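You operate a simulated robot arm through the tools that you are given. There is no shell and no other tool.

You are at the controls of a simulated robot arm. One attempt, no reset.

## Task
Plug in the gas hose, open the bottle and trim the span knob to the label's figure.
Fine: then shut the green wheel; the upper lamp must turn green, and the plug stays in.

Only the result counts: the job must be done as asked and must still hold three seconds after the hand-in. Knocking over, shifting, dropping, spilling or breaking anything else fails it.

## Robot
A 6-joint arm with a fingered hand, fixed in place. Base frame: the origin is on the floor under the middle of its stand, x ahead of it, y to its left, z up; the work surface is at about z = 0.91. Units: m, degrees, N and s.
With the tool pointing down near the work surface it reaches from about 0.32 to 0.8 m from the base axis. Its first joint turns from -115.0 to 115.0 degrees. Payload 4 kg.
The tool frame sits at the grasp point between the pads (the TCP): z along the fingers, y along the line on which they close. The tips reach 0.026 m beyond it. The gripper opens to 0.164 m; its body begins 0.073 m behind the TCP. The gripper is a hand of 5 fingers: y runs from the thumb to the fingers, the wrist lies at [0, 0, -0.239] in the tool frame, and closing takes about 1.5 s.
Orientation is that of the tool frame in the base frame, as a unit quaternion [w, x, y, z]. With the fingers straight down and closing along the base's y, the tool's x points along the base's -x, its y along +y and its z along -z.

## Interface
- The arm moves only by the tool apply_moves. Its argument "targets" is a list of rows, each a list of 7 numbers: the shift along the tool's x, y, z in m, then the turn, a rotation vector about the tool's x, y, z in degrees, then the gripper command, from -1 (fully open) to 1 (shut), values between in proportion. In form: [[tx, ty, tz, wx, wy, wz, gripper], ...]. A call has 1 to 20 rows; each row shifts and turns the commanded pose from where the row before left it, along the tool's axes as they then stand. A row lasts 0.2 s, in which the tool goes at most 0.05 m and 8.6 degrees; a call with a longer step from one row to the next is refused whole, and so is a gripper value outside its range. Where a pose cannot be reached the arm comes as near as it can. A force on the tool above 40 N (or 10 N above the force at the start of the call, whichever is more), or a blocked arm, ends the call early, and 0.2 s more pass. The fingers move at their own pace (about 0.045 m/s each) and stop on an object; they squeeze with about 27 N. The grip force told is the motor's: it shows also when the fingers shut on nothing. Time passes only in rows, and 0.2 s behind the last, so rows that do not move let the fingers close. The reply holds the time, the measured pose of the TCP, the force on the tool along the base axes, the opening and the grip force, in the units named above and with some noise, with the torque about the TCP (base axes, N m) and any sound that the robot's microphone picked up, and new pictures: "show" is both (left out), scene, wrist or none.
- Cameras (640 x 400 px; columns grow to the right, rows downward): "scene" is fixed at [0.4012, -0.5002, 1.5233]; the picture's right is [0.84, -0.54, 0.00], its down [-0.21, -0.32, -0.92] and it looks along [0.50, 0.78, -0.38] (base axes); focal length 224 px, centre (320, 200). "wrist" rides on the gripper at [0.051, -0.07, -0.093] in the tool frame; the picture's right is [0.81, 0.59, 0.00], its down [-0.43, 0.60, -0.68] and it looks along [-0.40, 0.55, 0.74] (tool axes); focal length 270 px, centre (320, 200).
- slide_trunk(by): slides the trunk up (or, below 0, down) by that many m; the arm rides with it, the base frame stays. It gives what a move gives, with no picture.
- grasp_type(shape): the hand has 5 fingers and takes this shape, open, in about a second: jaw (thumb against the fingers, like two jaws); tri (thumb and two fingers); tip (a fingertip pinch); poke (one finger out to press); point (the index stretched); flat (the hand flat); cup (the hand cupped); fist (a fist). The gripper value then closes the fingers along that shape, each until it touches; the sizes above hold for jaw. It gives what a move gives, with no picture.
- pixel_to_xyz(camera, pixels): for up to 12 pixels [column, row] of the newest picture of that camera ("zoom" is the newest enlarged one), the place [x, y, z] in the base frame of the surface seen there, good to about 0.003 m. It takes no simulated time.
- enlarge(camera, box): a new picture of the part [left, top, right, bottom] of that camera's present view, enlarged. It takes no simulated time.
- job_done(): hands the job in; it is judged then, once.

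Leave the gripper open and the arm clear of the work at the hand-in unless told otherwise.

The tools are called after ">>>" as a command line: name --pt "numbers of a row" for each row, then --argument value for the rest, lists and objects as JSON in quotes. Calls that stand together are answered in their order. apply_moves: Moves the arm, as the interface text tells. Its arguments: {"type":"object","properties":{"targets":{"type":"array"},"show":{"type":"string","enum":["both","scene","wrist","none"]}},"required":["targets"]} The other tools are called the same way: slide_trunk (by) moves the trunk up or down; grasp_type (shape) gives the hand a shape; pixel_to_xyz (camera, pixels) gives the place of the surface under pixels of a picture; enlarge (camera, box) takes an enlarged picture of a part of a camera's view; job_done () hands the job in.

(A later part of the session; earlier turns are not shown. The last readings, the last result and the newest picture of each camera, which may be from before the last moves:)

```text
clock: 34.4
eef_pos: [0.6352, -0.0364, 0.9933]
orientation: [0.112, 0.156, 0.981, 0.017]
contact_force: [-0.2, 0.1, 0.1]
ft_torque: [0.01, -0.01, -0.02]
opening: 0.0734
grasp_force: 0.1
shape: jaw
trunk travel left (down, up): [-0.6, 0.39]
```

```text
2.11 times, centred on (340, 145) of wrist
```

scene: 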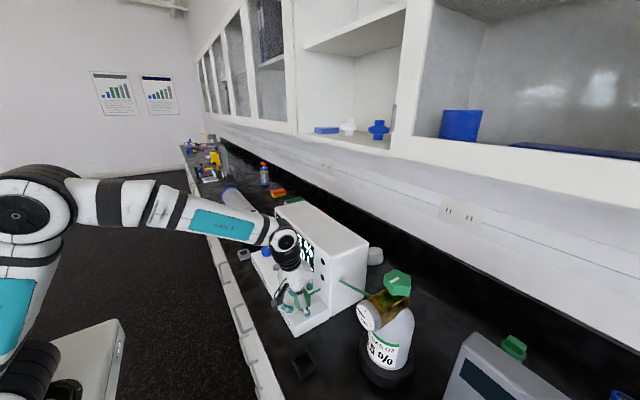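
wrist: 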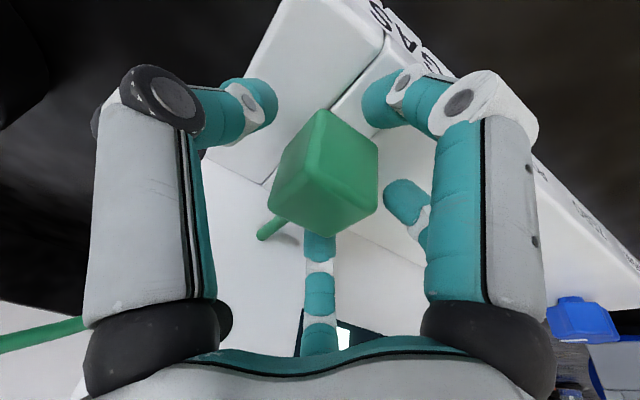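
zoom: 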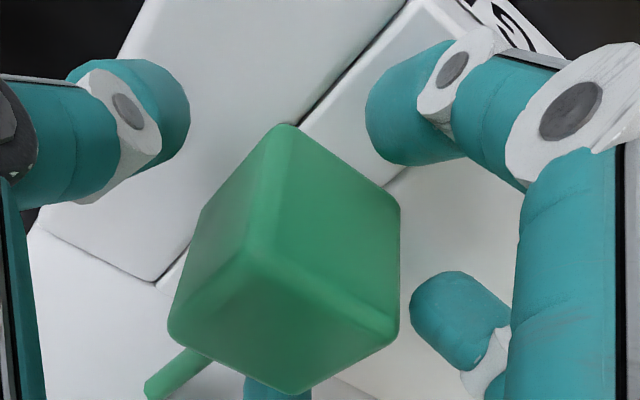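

The fingers are free and the plug stays. I retreat along the tool axis 12 cm, then rise, keeping the fingers partly open.

>>> apply_moves --pt "0 0 -0.03 0 0 0 0.1" --pt "0 0 -0.03 0 0 0 0.1" --pt "0 0 -0.03 0 0 0 0.1" --pt "0 0 -0.03 0 0 0 0.1" --pt "-0.00856 0.00278 -0.03896 0 0 0 0.1" --pt "-0.00856 0.00278 -0.03896 0 0 0 0.1" --pt "-0.00856 0.00278 -0.03896 0 0 0 0.1" --pt "-0.00856 0.00278 -0.03896 0 0 0 0.1" --pt "-0.00856 0.00278 -0.03896 0 0 0 0.1" --pt "0 0 0 0 0 0 0.1"

>>> enlarge --camera "scene" --box '[260, 200, 360, 330]'

```text
clock: 36.6
eef_pos: [0.6008, -0.036, 1.2541]
orientation: [0.119, 0.156, 0.98, 0.018]
contact_force: [0.0, 0.9, 0.0]
ft_torque: [-0.01, 0.0, -0.02]
opening: 0.0731
grasp_force: 0.0
shape: jaw
out of reach, approached as far as the arm can: row 8, 9
trunk travel left (down, up): [-0.6, 0.39]
```

scene: 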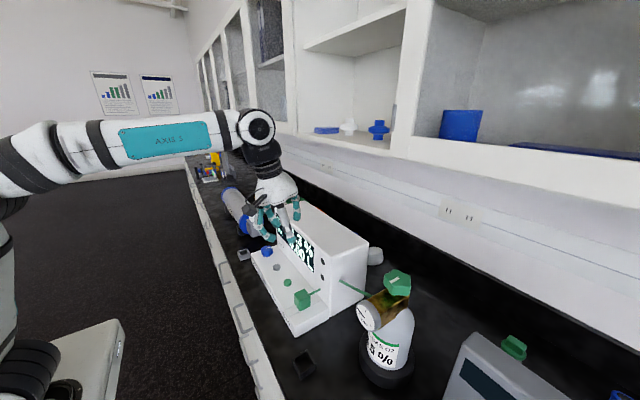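
wrist: 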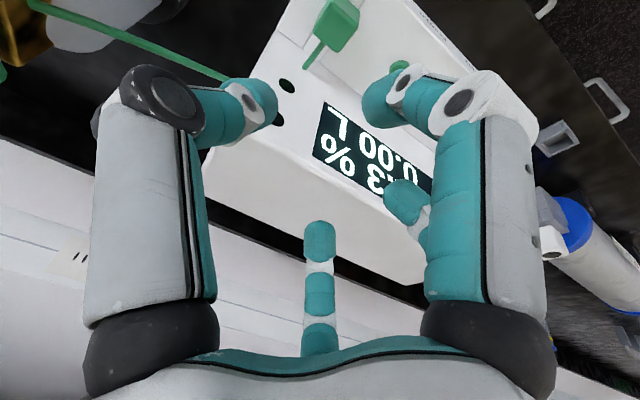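

```text
3.08 times, centred on (310, 265) of scene
```

zoom: 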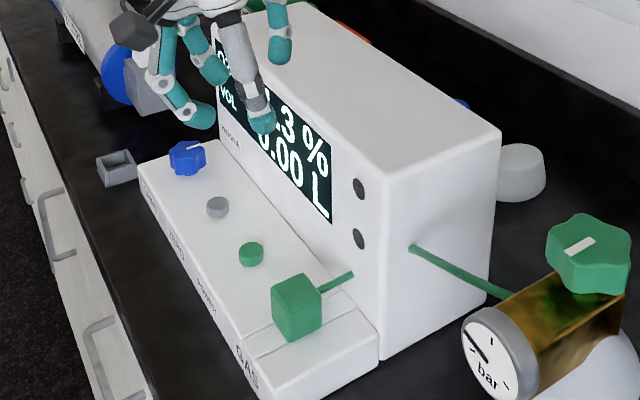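

The plug sits in the socket. To reach the green wheel I raise the trunk by 0.2 m. I also re-measure the plug top.

>>> pixel_to_xyz --camera "zoom" --pixels '[[297, 290], [280, 290], [310, 280], [295, 305], [295, 335], [185, 150], [590, 240]]'

>>> slide_trunk --by 0.2

```text
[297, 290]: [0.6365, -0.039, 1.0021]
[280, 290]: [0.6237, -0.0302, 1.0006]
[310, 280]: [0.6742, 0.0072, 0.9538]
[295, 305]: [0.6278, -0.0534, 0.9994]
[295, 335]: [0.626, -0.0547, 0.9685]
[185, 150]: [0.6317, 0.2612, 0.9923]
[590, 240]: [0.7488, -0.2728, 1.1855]
```

```text
clock: 38.8
eef_pos: [0.6015, -0.0361, 1.4558]
orientation: [0.119, 0.156, 0.98, 0.019]
contact_force: [-0.7, 0.2, 0.1]
ft_torque: [0.01, 0.02, 0.0]
opening: 0.0731
grasp_force: 0.1
shape: jaw
trunk travel left (down, up): [-0.8, 0.19]
```

Next I level the tool (remove tilt), turn it so the fingers match the wheel's valleys (about -37° yaw), switch to the balanced "tri" shape, and move toward the wheel at a safe height.

>>> apply_moves --pt "0 0 0 2.13 6.56 0 0.1" --pt "0 0 0 2.13 6.56 0 0.1" --pt "0 0 0 0 0 6.5 0.1" --pt "0 0 0 0 0 6.5 0.1" --pt "0 0 0 0 0 6 0.1" --pt "0 0 0 0 0 0 0.1" --show "none"

>>> grasp_type --shape "tri"

>>> apply_moves --pt "0 0 0 0 0 0 0" --pt "0 0 0 0 0 0 0" --pt "0 0 0 0 0 0 0"

```text
clock: 40.2
eef_pos: [0.5714, -0.0327, 1.3473]
orientation: [0.002, 0.318, 0.948, 0.001]
contact_force: [0.4, 0.0, 0.5]
ft_torque: [-0.02, 0.0, 0.03]
opening: 0.0734
grasp_force: 0.0
shape: jaw
out of reach, approached as far as the arm can: row 1, 2, 3
trunk travel left (down, up): [-0.8, 0.19]
```

```text
clock: 41.1
eef_pos: [0.5712, -0.0334, 1.348]
orientation: [0.002, 0.317, 0.948, 0.0]
contact_force: [-0.7, -0.2, 0.1]
ft_torque: [0.05, -0.02, 0.0]
opening: 0.1642
grasp_force: 0.1
shape: tri
trunk travel left (down, up): [-0.8, 0.19]
```

```text
clock: 41.9
eef_pos: [0.5716, -0.0334, 1.346]
orientation: [0.002, 0.317, 0.949, 0.001]
contact_force: [0.4, 0.4, -0.3]
ft_torque: [-0.03, -0.01, 0.0]
opening: 0.0943
grasp_force: 0.1
shape: tri
trunk travel left (down, up): [-0.8, 0.19]
```

scene: 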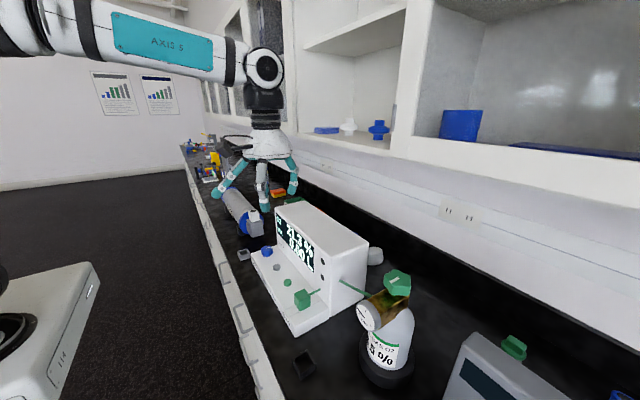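
wrist: 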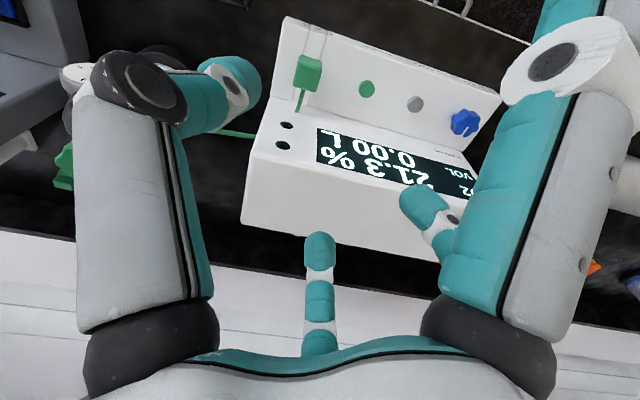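

The arm is now upright at (0.5715, -0.033, 1.347), yaw -37°. I measure the splayed finger's tip height relative to the TCP.

>>> enlarge --camera "scene" --box '[190, 100, 320, 230]'

```text
3.08 times, centred on (255, 165) of scene
```

zoom: 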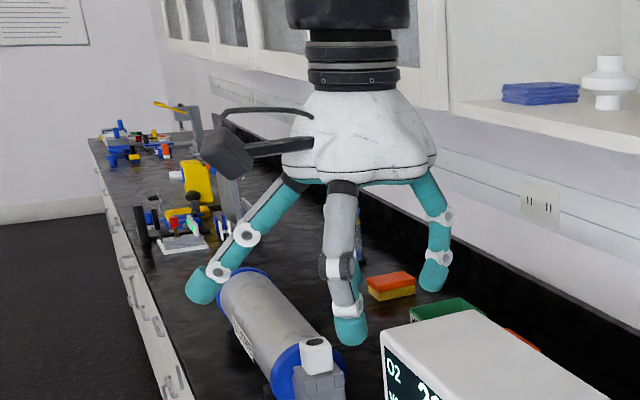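

>>> pixel_to_xyz --camera "zoom" --pixels '[[200, 290], [195, 300], [350, 330], [433, 278], [440, 255], [340, 265], [245, 235], [430, 200], [375, 130], [300, 160], [430, 150], [220, 155]]'

```text
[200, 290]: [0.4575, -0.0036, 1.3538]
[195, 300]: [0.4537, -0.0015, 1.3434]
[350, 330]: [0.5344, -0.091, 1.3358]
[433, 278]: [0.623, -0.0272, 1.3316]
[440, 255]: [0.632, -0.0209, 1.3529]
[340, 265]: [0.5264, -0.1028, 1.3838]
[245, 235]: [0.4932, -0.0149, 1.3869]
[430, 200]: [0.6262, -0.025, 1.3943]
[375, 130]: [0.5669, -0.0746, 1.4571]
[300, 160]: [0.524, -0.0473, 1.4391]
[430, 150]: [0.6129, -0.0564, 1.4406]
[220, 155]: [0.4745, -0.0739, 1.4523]
```

>>> enlarge --camera "scene" --box '[350, 262, 420, 332]'

```text
5.71 times, centred on (385, 297) of scene
```

zoom: 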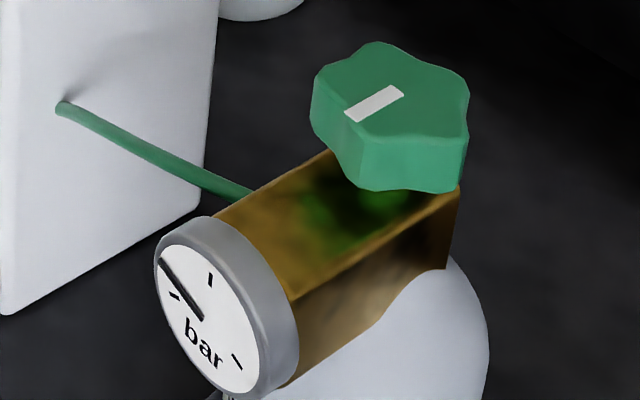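

>>> pixel_to_xyz --camera "zoom" --pixels '[[205, 222], [195, 235], [250, 220], [330, 240], [435, 210], [380, 185], [460, 185], [290, 340], [335, 155], [395, 95], [350, 118], [240, 205]]'

>>> pixel_to_xyz --camera "zoom" --pixels '[[315, 80], [375, 48], [425, 68], [465, 90], [465, 135], [405, 132], [365, 140], [345, 125], [325, 100], [340, 65], [440, 180], [360, 185]]'

```text
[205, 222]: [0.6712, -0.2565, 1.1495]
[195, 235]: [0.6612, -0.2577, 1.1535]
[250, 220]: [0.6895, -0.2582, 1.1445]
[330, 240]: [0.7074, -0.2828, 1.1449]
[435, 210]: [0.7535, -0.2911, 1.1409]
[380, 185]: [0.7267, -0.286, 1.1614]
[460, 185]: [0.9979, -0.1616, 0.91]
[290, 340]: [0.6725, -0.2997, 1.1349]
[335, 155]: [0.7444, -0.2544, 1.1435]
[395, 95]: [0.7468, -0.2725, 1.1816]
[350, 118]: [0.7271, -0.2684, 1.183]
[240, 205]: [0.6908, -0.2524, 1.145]
```

```text
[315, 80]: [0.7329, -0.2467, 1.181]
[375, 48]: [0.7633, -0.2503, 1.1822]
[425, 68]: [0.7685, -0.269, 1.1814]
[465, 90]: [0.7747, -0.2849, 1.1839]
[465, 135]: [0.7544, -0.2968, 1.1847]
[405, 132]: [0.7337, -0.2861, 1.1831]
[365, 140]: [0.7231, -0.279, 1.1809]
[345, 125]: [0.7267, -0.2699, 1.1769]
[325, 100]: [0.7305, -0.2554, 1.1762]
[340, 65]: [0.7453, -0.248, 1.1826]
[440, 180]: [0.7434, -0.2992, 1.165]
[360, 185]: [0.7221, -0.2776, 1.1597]
```

The wheel's centre is (0.7497, -0.2715), z 1.157–1.183; the brass body below tops at 1.145; valleys at about 90°, 18°, 306°, 234°, 162° fit this yaw. I move above the wheel at z ≈ 1.30.

>>> apply_moves --pt "-0.04079 -0.01186 0.00671 0 0 0 0" --pt "-0.04079 -0.01186 0.00671 0 0 0 0" --pt "-0.04079 -0.01186 0.00671 0 0 0 0" --pt "-0.04079 -0.01186 0.00671 0 0 0 0" --pt "-0.04079 -0.01186 0.00671 0 0 0 0" --pt "-0.04079 -0.01186 0.00671 0 0 0 0" --pt "-0.04079 -0.01186 0.00671 0 0 0 0" --pt "0 0 0 0 0 0 0"

```text
clock: 43.7
eef_pos: [0.6928, -0.253, 1.2355]
orientation: [0.006, 0.317, 0.948, -0.001]
contact_force: [0.1, 0.2, -0.3]
ft_torque: [-0.01, 0.0, 0.01]
opening: 0.0825
grasp_force: 0.2
shape: tri
out of reach, approached as far as the arm can: row 1, 2, 3, 4, 5, 6, 7
trunk travel left (down, up): [-0.8, 0.19]
```

scene: 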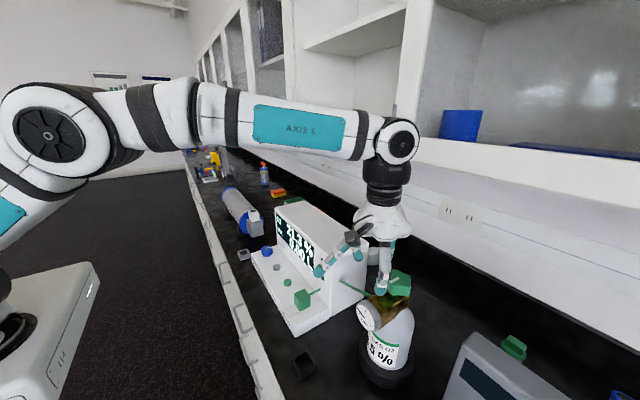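
wrist: 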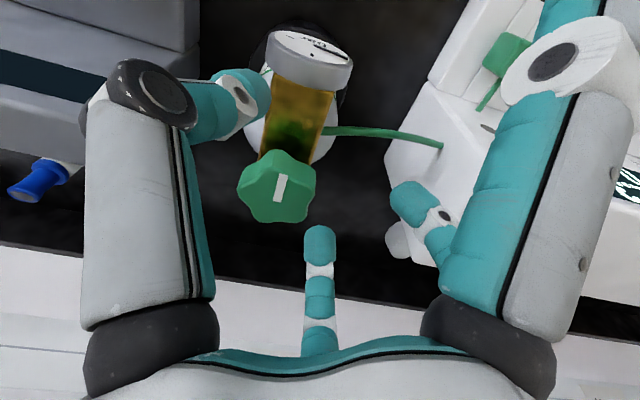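

I note a reach limit here: the arm stopped at (0.693, -0.253, 1.2355). I measure the arm's joints in the picture to understand which trunk height would help.

>>> pixel_to_xyz --camera "scene" --pixels '[[45, 135], [400, 140], [10, 215], [160, 110], [300, 130], [40, 320], [385, 195], [0, 280]]'

```text
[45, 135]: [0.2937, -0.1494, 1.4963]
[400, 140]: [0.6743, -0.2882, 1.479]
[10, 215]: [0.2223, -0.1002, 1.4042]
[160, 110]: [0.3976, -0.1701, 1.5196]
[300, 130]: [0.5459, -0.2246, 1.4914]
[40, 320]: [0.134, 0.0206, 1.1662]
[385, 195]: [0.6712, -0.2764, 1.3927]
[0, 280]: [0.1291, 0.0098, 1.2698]
```

The limit looks like the wrist's bend (forearm can't slope upward with the tool straight down), so a higher trunk helps. I raise the trunk by 0.15 m.

>>> slide_trunk --by 0.15

```text
clock: 45.4
eef_pos: [0.6925, -0.2542, 1.3865]
orientation: [0.005, 0.318, 0.948, 0.0]
contact_force: [0.0, -0.4, -0.2]
ft_torque: [-0.01, -0.04, -0.02]
opening: 0.0826
grasp_force: 0.1
shape: tri
trunk travel left (down, up): [-0.95, 0.04]
```

>>> apply_moves --pt "-0.014 0.0051 0.0316 0 0 0 0" --pt "-0.014 0.0051 0.0316 0 0 0 0" --pt "-0.014 0.0051 0.0316 0 0 0 0" --pt "-0.014 0.005 0.0317 0 0 0 0" --pt "0 0 0 0 0 0 0"

>>> enlarge --camera "scene" --box '[330, 180, 450, 340]'

```text
clock: 46.6
eef_pos: [0.7489, -0.2732, 1.2602]
orientation: [0.005, 0.318, 0.948, -0.001]
contact_force: [-0.4, 0.5, 0.3]
ft_torque: [-0.02, 0.02, -0.03]
opening: 0.0824
grasp_force: 0.1
shape: tri
trunk travel left (down, up): [-0.95, 0.04]
```

scene: 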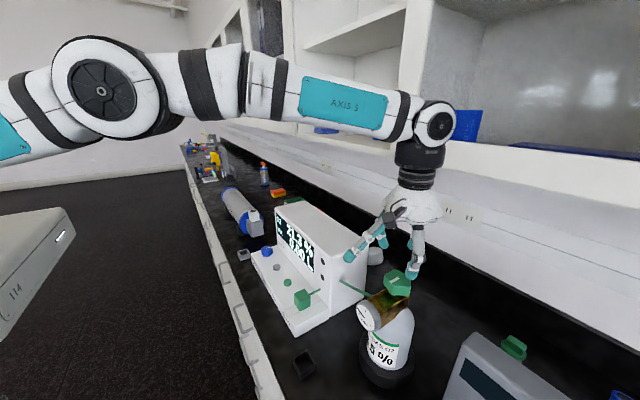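
wrist: 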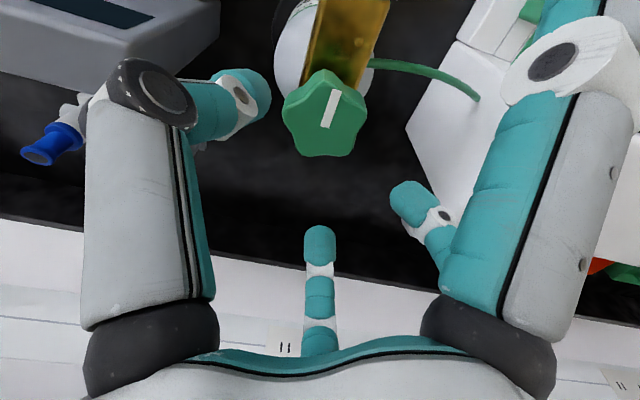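

```text
2.50 times, centred on (390, 260) of scene
```

zoom: 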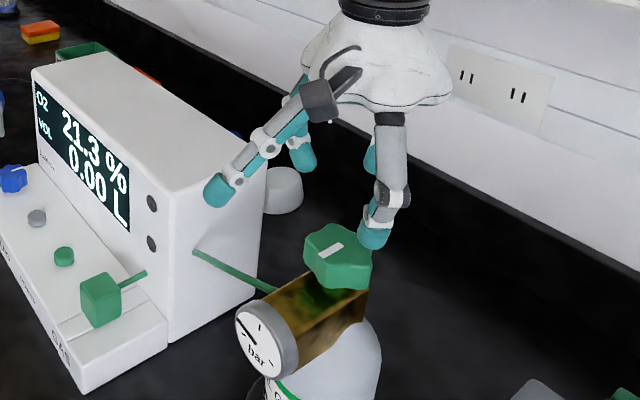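

Now reachable. I measure the wheel from this near-top wrist view.

>>> enlarge --camera "wrist" --box '[265, 60, 385, 170]'

```text
3.64 times, centred on (325, 115) of wrist
```

zoom: 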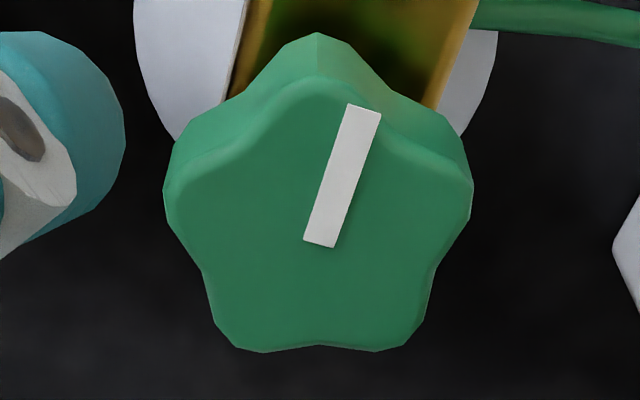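

>>> pixel_to_xyz --camera "zoom" --pixels '[[315, 92], [460, 192], [402, 340], [238, 340], [178, 192], [318, 235], [250, 140], [390, 145], [430, 270], [320, 342], [207, 275], [320, 240]]'

>>> pixel_to_xyz --camera "wrist" --pixels '[[320, 240], [408, 200], [245, 90], [262, 92], [320, 232], [395, 190]]'

```text
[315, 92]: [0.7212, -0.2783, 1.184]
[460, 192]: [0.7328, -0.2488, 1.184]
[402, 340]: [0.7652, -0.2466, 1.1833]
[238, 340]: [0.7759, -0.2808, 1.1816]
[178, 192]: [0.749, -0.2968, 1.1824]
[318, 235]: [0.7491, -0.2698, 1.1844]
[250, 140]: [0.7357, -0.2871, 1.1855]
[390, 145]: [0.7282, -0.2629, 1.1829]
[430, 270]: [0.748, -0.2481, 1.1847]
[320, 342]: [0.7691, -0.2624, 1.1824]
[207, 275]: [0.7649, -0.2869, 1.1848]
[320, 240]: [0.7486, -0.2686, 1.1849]
```

```text
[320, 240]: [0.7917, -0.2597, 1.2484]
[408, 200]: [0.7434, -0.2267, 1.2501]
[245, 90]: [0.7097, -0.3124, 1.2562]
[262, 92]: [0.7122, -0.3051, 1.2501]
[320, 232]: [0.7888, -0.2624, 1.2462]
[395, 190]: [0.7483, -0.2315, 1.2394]
```

Wheel centre is (0.7488, -0.2703), lobes at 197°, 125°, 53°, 341°, 269°, so the three fingers at about 233°, 89°, 17° meet the valleys. I descend to z = 1.178 around the wheel.

>>> apply_moves --pt "0.0016 0.0022 0.035 0 0 0 0" --pt "0 0 0.035 0 0 0 0" --pt "0 0 0.012 0 0 0 0" --pt "0 0 0 0 0 0 0"

>>> enlarge --camera "scene" --box '[350, 230, 440, 320]'

>>> enlarge --camera "wrist" --box '[220, 60, 440, 260]'

```text
clock: 47.6
eef_pos: [0.751, -0.272, 1.1761]
orientation: [0.004, 0.317, 0.948, 0.0]
contact_force: [0.3, -0.6, 0.8]
ft_torque: [-0.03, 0.0, 0.0]
opening: 0.0825
grasp_force: 0.1
shape: tri
trunk travel left (down, up): [-0.95, 0.04]
```

scene: 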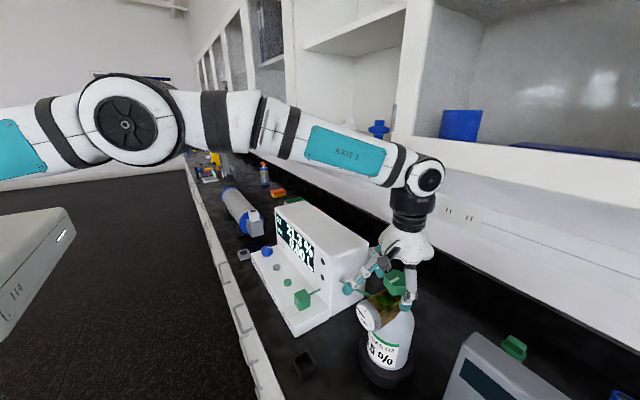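
wrist: 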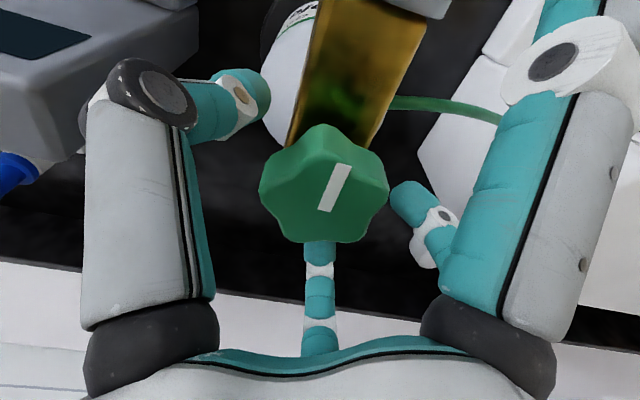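

```text
4.44 times, centred on (395, 275) of scene
```

zoom: 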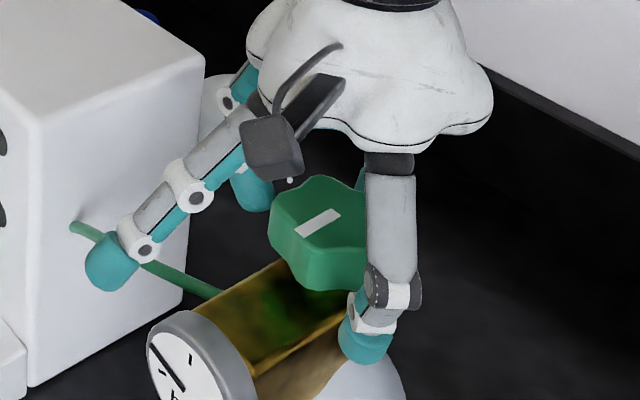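

```text
2.00 times, centred on (330, 160) of wrist
```

zoom: 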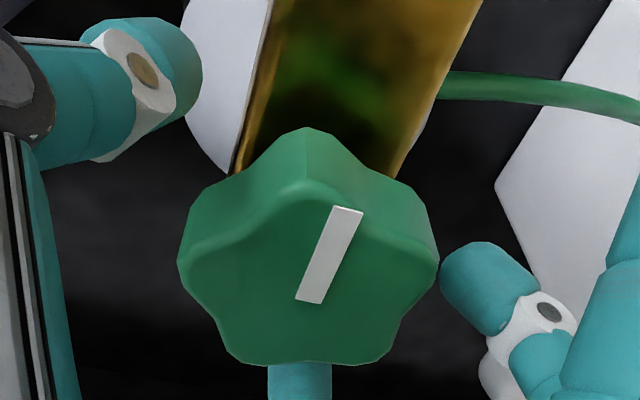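

The fingers surround the wheel. I close in steps toward the valleys and watch the forces.

>>> apply_moves --pt "0.001 0 0 0 0 0 0.2" --pt "0 0 0 0 0 0 0.3" --pt "0 0 0 0 0 0 0.4" --pt "0 0 0 0 0 0 0.45" --pt "0 0 0 0 0 0 0.45" --pt "0 0 0 0 0 0 0.45"

>>> enlarge --camera "wrist" --box '[220, 60, 440, 260]'

```text
clock: 49.0
eef_pos: [0.7501, -0.2707, 1.1766]
orientation: [0.005, 0.318, 0.948, -0.001]
contact_force: [-1.2, 1.2, -1.2]
ft_torque: [0.02, 0.03, 0.0]
opening: 0.0467
grasp_force: 26.7
shape: tri
trunk travel left (down, up): [-0.95, 0.04]
```

scene: 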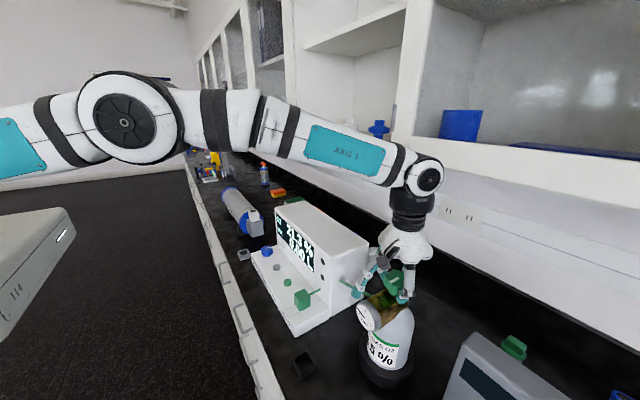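
wrist: 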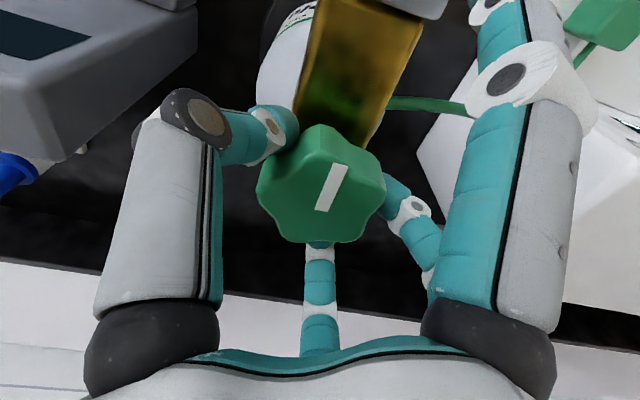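

```text
2.00 times, centred on (330, 160) of wrist
```

zoom: 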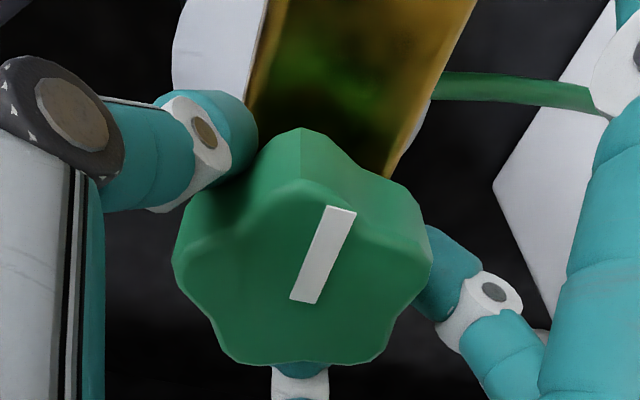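

Gripped with 26.7 N and almost no side force. I turn counter-clockwise (seen from above) 24° and check.

>>> apply_moves --pt "0 0 0 0 0 -6 1" --pt "0 0 0 0 0 -6 1" --pt "0 0 0 0 0 -6 1" --pt "0 0 0 0 0 -6 1" --pt "0 0 0 0 0 0 1"

>>> enlarge --camera "scene" --box '[260, 195, 430, 390]'

>>> enlarge --camera "wrist" --box '[220, 60, 440, 260]'

```text
clock: 50.2
eef_pos: [0.7499, -0.2697, 1.1767]
orientation: [0.004, 0.114, 0.993, -0.002]
contact_force: [-2.1, -1.6, -2.6]
ft_torque: [-0.03, 0.05, 0.01]
opening: 0.0464
grasp_force: 27.2
shape: tri
trunk travel left (down, up): [-0.95, 0.04]
```

scene: 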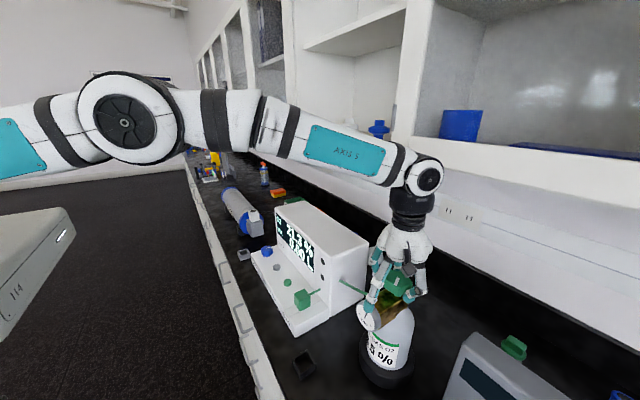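
wrist: 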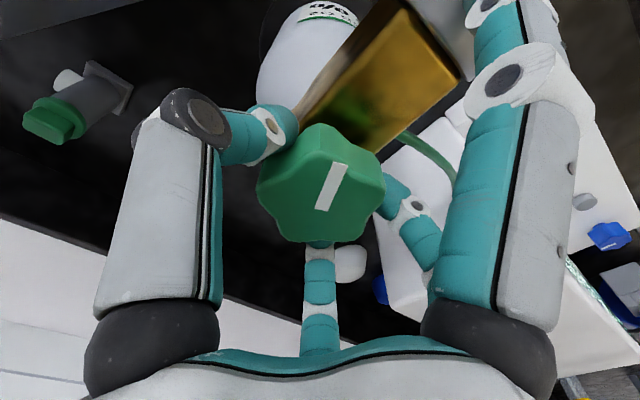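

```text
2.05 times, centred on (345, 292) of scene
```

zoom: 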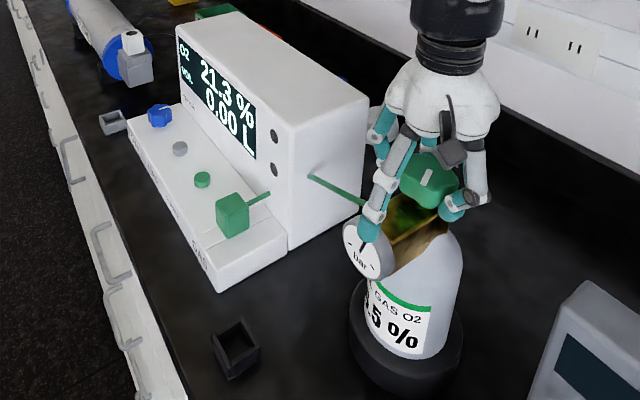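

```text
2.00 times, centred on (330, 160) of wrist
```

zoom: 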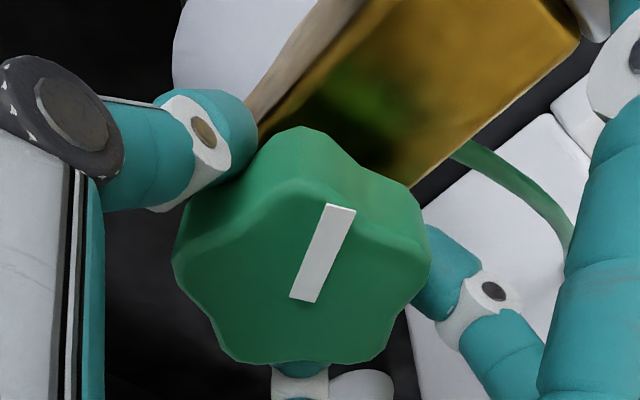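

The wheel turns with the hand, the bottle stays. The splayed finger is now above the gauge; I look closely for contact.

>>> enlarge --camera "scene" --box '[345, 255, 445, 335]'

```text
5.00 times, centred on (395, 295) of scene
```

zoom: 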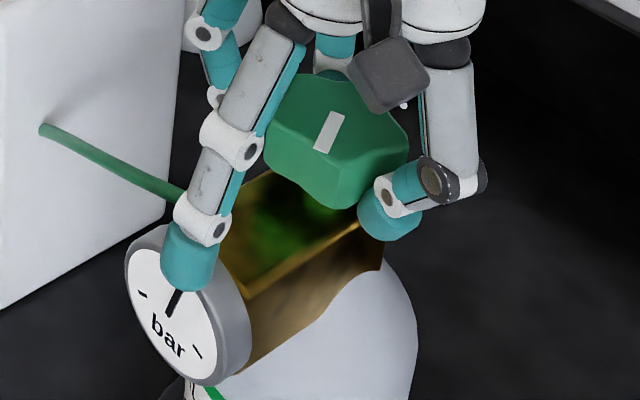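

>>> pixel_to_xyz --camera "zoom" --pixels '[[188, 282], [185, 265], [200, 250], [160, 235], [235, 265], [215, 262], [170, 255], [195, 220]]'

```text
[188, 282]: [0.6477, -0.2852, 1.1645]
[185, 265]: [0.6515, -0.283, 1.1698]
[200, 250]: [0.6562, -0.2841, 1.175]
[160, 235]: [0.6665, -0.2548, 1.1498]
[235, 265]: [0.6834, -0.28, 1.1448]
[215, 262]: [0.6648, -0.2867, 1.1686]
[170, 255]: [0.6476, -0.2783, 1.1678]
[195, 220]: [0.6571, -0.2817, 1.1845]
```

The fingertip clears the gauge by about 5 mm, and the gauge needle has moved. I keep turning counter-clockwise another 30°.

>>> apply_moves --pt "0 0 0 0 0 -6 1" --pt "0 0 0 0 0 -6 1" --pt "0 0 0 0 0 -6 1" --pt "0 0 0 0 0 -6 1" --pt "0 0 0 0 0 -6 1" --pt "0 0 0 0 0 0 1"

>>> enlarge --camera "scene" --box '[260, 195, 430, 390]'

>>> enlarge --camera "scene" --box '[345, 255, 445, 335]'

```text
clock: 51.6
eef_pos: [0.7521, -0.269, 1.1772]
orientation: [0.003, -0.148, 0.989, -0.003]
contact_force: [-5.3, -1.0, -4.6]
ft_torque: [0.05, 0.08, -0.04]
opening: 0.0463
grasp_force: 27.4
shape: tri
trunk travel left (down, up): [-0.95, 0.04]
```

scene: 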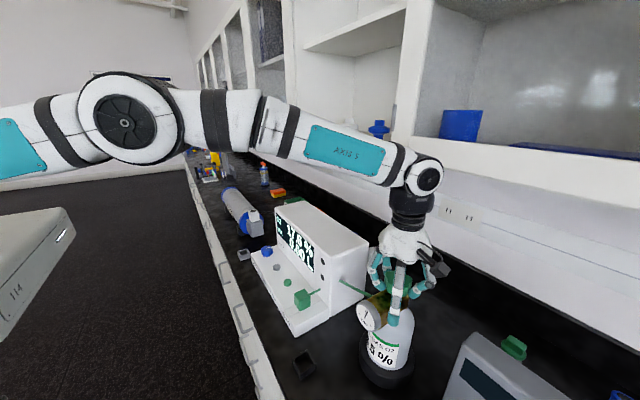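
wrist: 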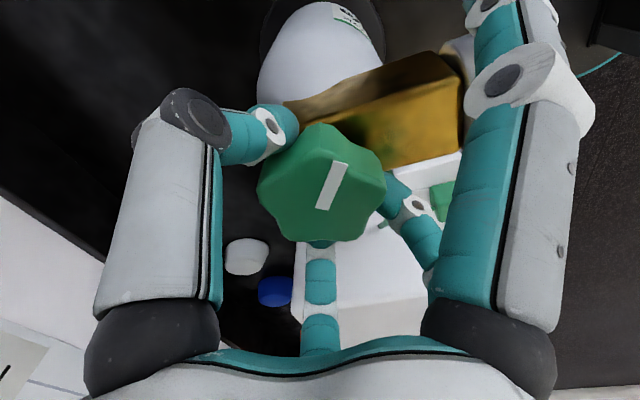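

```text
2.05 times, centred on (345, 292) of scene
```

zoom: 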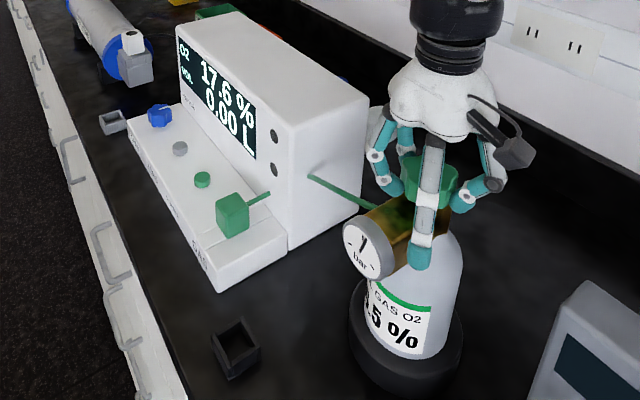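

```text
5.00 times, centred on (395, 295) of scene
```

zoom: 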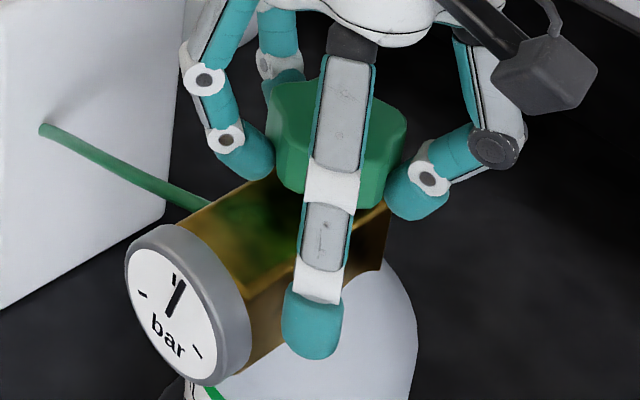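

The display has dropped to 17.6 % and the gauge needle moved: gas flows. I open further by 36°, with a tiny recentring.

>>> apply_moves --pt "0.0014 0.0004 0.0005 0 0 -6 1" --pt "0 0 0 0 0 -6 1" --pt "0 0 0 0 0 -6 1" --pt "0 0 0 0 0 -6 1" --pt "0 0 0 0 0 -6 1" --pt "0 0 0 0 0 -6 1" --pt "0 0 0 0 0 0 1"

>>> enlarge --camera "scene" --box '[260, 195, 430, 390]'

>>> enlarge --camera "scene" --box '[345, 255, 445, 335]'

```text
clock: 53.2
eef_pos: [0.7499, -0.2685, 1.1771]
orientation: [0.004, -0.447, 0.894, -0.004]
contact_force: [1.6, 0.4, 1.0]
ft_torque: [0.07, -0.01, -0.02]
opening: 0.0462
grasp_force: 26.7
shape: tri
trunk travel left (down, up): [-0.95, 0.04]
```

scene: 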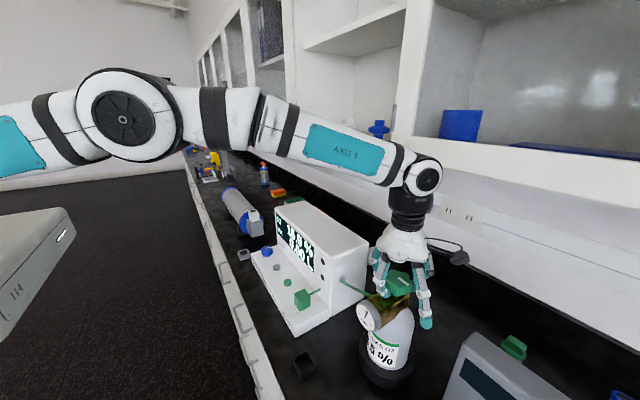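
wrist: 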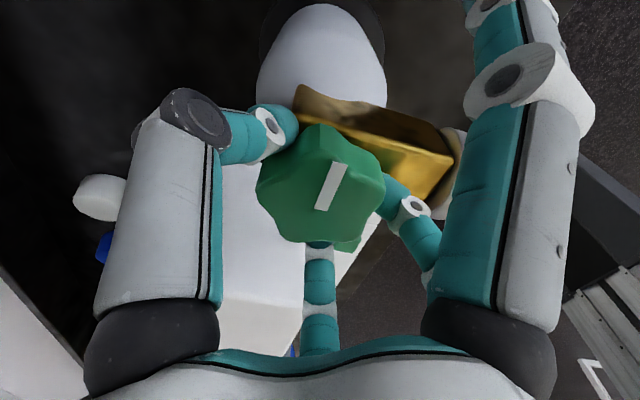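

```text
2.05 times, centred on (345, 292) of scene
```

zoom: 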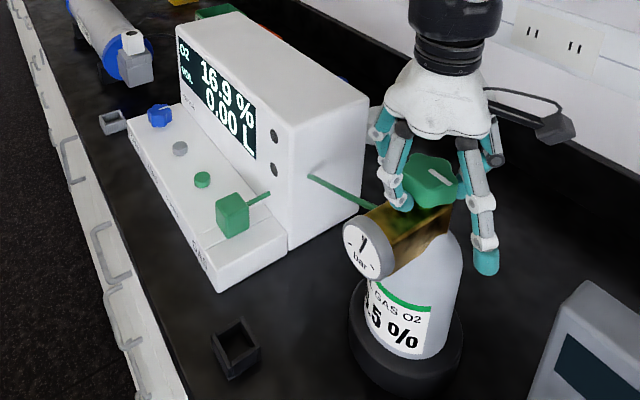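

```text
5.00 times, centred on (395, 295) of scene
```

zoom: 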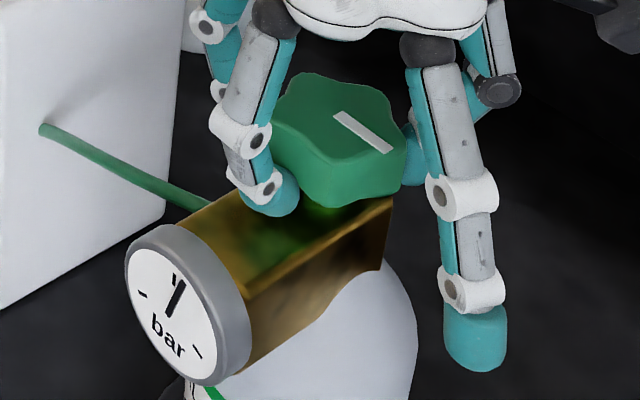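

The display shows 16.9 % and still falls; the wheel has turned about 90°. I hold still 2 s to see whether the reading settles.

>>> apply_moves --pt "0 0 0 0 0 0 1" --pt "0 0 0 0 0 0 1" --pt "0 0 0 0 0 0 1" --pt "0 0 0 0 0 0 1" --pt "0 0 0 0 0 0 1" --pt "0 0 0 0 0 0 1" --pt "0 0 0 0 0 0 1" --pt "0 0 0 0 0 0 1" --pt "0 0 0 0 0 0 1" --pt "0 0 0 0 0 0 1" --show "scene"

>>> enlarge --camera "scene" --box '[260, 195, 345, 320]'

```text
clock: 55.4
eef_pos: [0.7496, -0.2692, 1.1767]
orientation: [0.003, -0.446, 0.895, -0.003]
contact_force: [4.3, -0.6, 5.6]
ft_torque: [0.01, -0.05, -0.02]
opening: 0.0469
grasp_force: 27.0
shape: tri
trunk travel left (down, up): [-0.95, 0.04]
```

scene: 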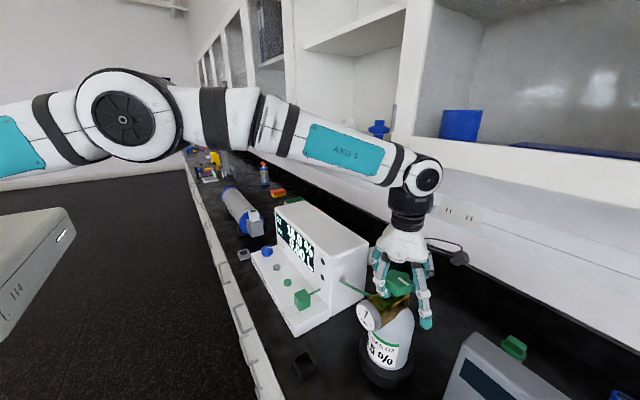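

```text
3.20 times, centred on (302, 258) of scene
```

zoom: 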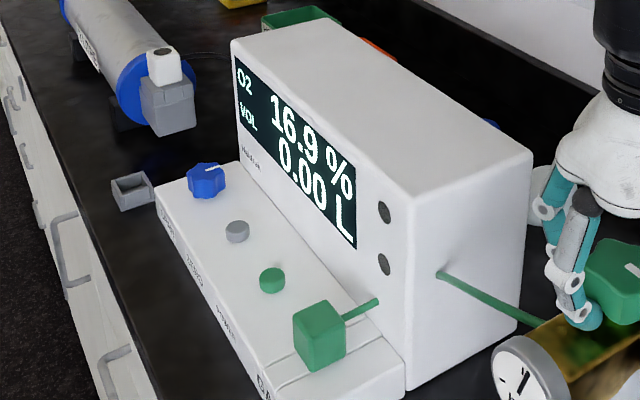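

It has settled at 16.9 %; it must be trimmed to 16.5 %. I release the wheel by opening the fingers and rise straight up.

>>> apply_moves --pt "0 0 0 0 0 0 0.3" --pt "0 0 0 0 0 0 0" --pt "0 0 0 0 0 0 0" --pt "0 0 0 0 0 0 0" --pt "0 0 -0.03 0 0 0 0" --pt "0 0 -0.03 0 0 0 0" --pt "0 0 -0.04 0 0 0 0" --pt "0 0 0 0 0 0 0"

>>> enlarge --camera "scene" --box '[260, 195, 430, 390]'

```text
clock: 57.2
eef_pos: [0.75, -0.2677, 1.2773]
orientation: [0.002, -0.446, 0.895, -0.003]
contact_force: [-0.6, 0.3, 0.4]
ft_torque: [0.0, 0.0, 0.03]
opening: 0.0816
grasp_force: 0.1
shape: tri
trunk travel left (down, up): [-0.95, 0.04]
```

scene: 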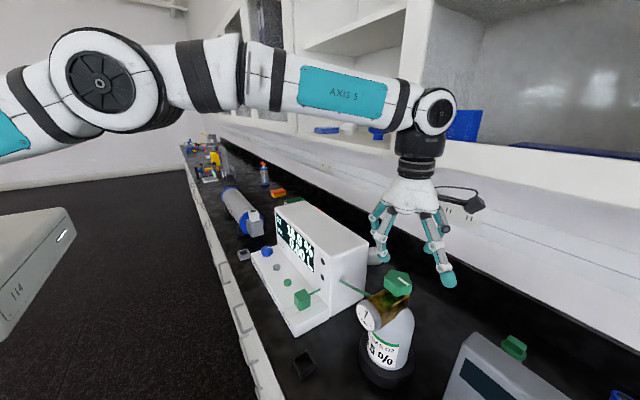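
wrist: 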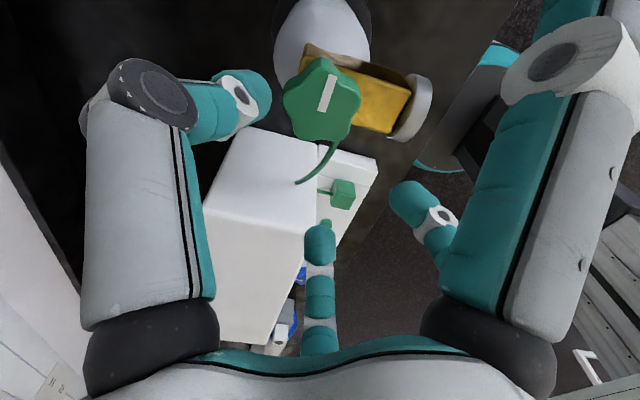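

```text
2.05 times, centred on (345, 292) of scene
```

zoom: 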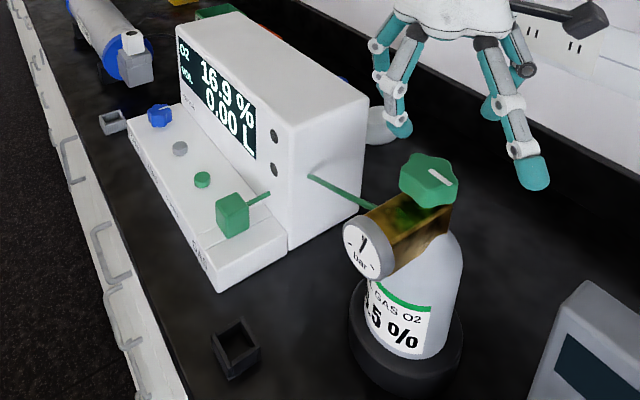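

Bottle and wheel are undisturbed. Now I rotate the hand to yaw +18° (finger gap toward +x), then travel to a free spot at (0.50, 0.10, 1.42).

>>> apply_moves --pt "0 0 0 0 0 7 0" --pt "0 0 0 0 0 7 0" --pt "0 0 0 0 0 7 0" --pt "0 0 0 0 0 7 0" --pt "0 0 0 0 0 7 0" --pt "0.01123 0.03901 -0.013 0 0 0 0" --pt "0.01123 0.03901 -0.013 0 0 0 0" --pt "0.01123 0.03901 -0.013 0 0 0 0" --pt "0.01123 0.03901 -0.013 0 0 0 0" --pt "0.01123 0.03901 -0.013 0 0 0 0" --pt "0.01123 0.03901 -0.013 0 0 0 0" --pt "0.01123 0.03901 -0.013 0 0 0 0" --pt "0.01123 0.03901 -0.013 0 0 0 0" --pt "0.01123 0.03901 -0.013 0 0 0 0" --pt "0.01123 0.03901 -0.013 0 0 0 0" --pt "0.01123 0.03901 -0.013 0 0 0 0" --pt "0 0 0 0 0 0 0"

```text
clock: 60.8
eef_pos: [0.4981, 0.1003, 1.4162]
orientation: [0.003, -0.157, 0.988, -0.002]
contact_force: [0.1, 0.3, -0.5]
ft_torque: [0.04, 0.03, -0.07]
opening: 0.0818
grasp_force: 0.1
shape: tri
trunk travel left (down, up): [-0.95, 0.04]
```

scene: 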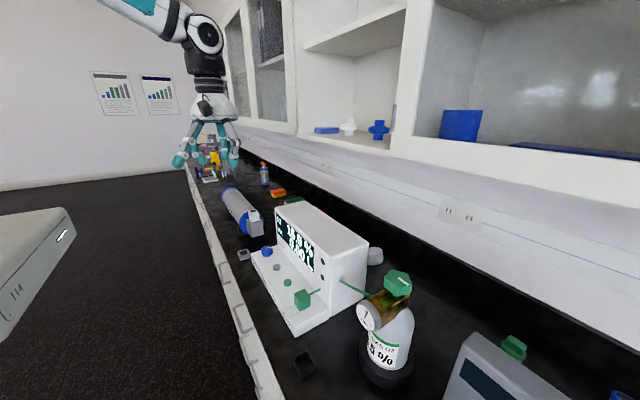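
wrist: 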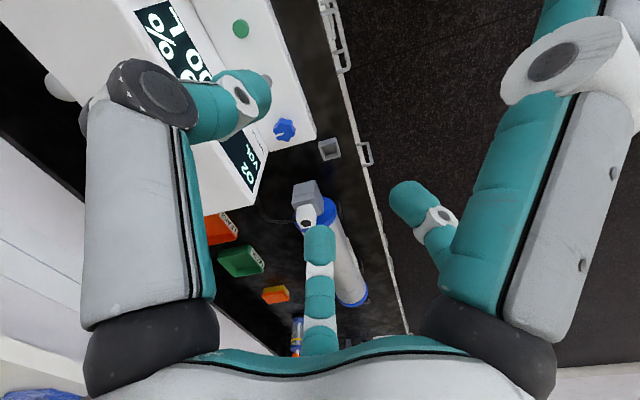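

I lower the trunk by 0.30 m here (free space), then tilt the hand back by 13°. I also measure the objects near the knob.

>>> pixel_to_xyz --camera "wrist" --pixels '[[307, 190], [330, 150], [300, 215], [285, 128], [283, 135], [320, 148], [318, 195], [262, 165]]'

>>> slide_trunk --by -0.3

>>> apply_moves --pt "0 0 0 2.01 -6.18 0 0" --pt "0 0 0 2.01 -6.18 0 0" --pt "0 0 0 0 0 0 0"

```text
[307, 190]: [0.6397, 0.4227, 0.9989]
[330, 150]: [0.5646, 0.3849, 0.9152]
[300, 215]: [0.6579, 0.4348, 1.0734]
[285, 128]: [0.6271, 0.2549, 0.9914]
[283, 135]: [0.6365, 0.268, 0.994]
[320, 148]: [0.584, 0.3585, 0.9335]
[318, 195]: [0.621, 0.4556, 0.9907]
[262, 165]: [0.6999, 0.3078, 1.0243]
```

```text
clock: 63.8
eef_pos: [0.4969, 0.1027, 1.1167]
orientation: [0.003, -0.156, 0.988, -0.003]
contact_force: [0.3, 0.1, 0.8]
ft_torque: [-0.01, 0.01, -0.03]
opening: 0.0816
grasp_force: 0.1
shape: tri
trunk travel left (down, up): [-0.65, 0.34]
```

```text
clock: 64.6
eef_pos: [0.4967, 0.1003, 1.1168]
orientation: [0.115, -0.155, 0.981, -0.02]
contact_force: [-1.8, 1.1, 0.8]
ft_torque: [0.02, -0.04, 0.0]
opening: 0.0815
grasp_force: 0.0
shape: tri
trunk travel left (down, up): [-0.65, 0.34]
```

scene: 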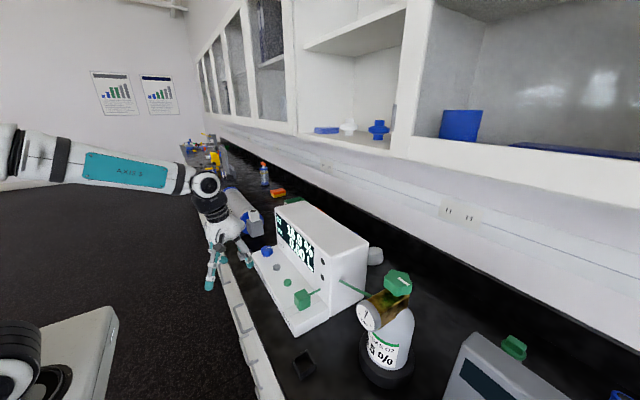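
wrist: 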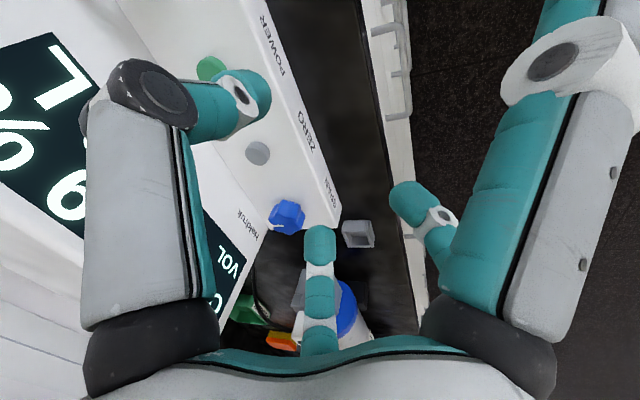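

The way is clear. I move to the pre-grasp point behind and above the SPAN knob, (0.6085, 0.265, 1.107).

>>> apply_moves --pt "-0.03044 0.0246 0.00692 0 0 0 0" --pt "-0.03044 0.0246 0.00692 0 0 0 0" --pt "-0.03044 0.0246 0.00692 0 0 0 0" --pt "-0.03044 0.0246 0.00692 0 0 0 0" --pt "-0.03044 0.0246 0.00692 0 0 0 0" --pt "0 0 0 0 0 0 0"

>>> enlarge --camera "scene" --box '[210, 170, 330, 290]'

>>> enlarge --camera "wrist" --box '[220, 40, 440, 260]'

```text
clock: 66.0
eef_pos: [0.6078, 0.267, 1.1086]
orientation: [0.114, -0.155, 0.981, -0.021]
contact_force: [-17.9, -4.9, -0.3]
ft_torque: [-0.01, 0.04, -0.52]
opening: 0.0816
grasp_force: 0.1
shape: tri
trunk travel left (down, up): [-0.65, 0.34]
```

scene: 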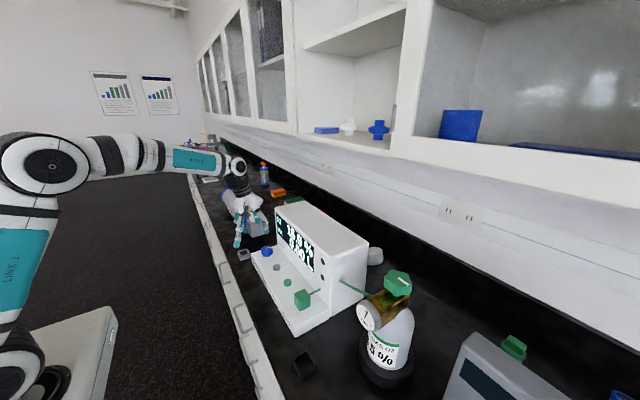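
wrist: 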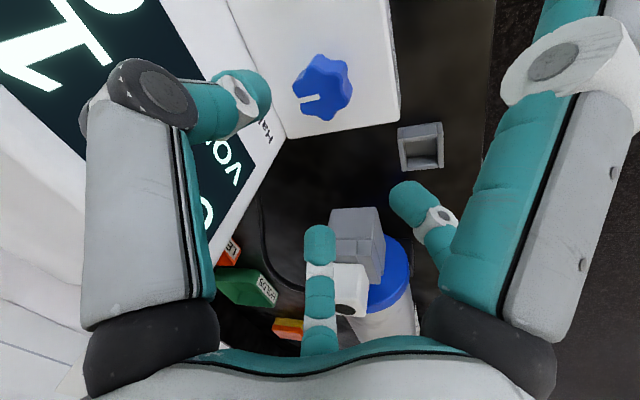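

```text
3.33 times, centred on (270, 230) of scene
```

zoom: 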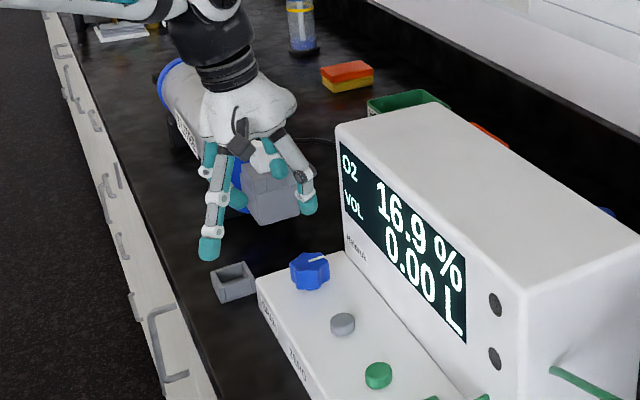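

```text
1.82 times, centred on (330, 150) of wrist
```

zoom: 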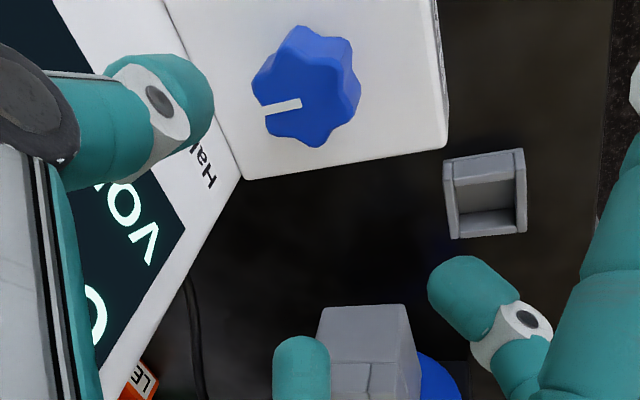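

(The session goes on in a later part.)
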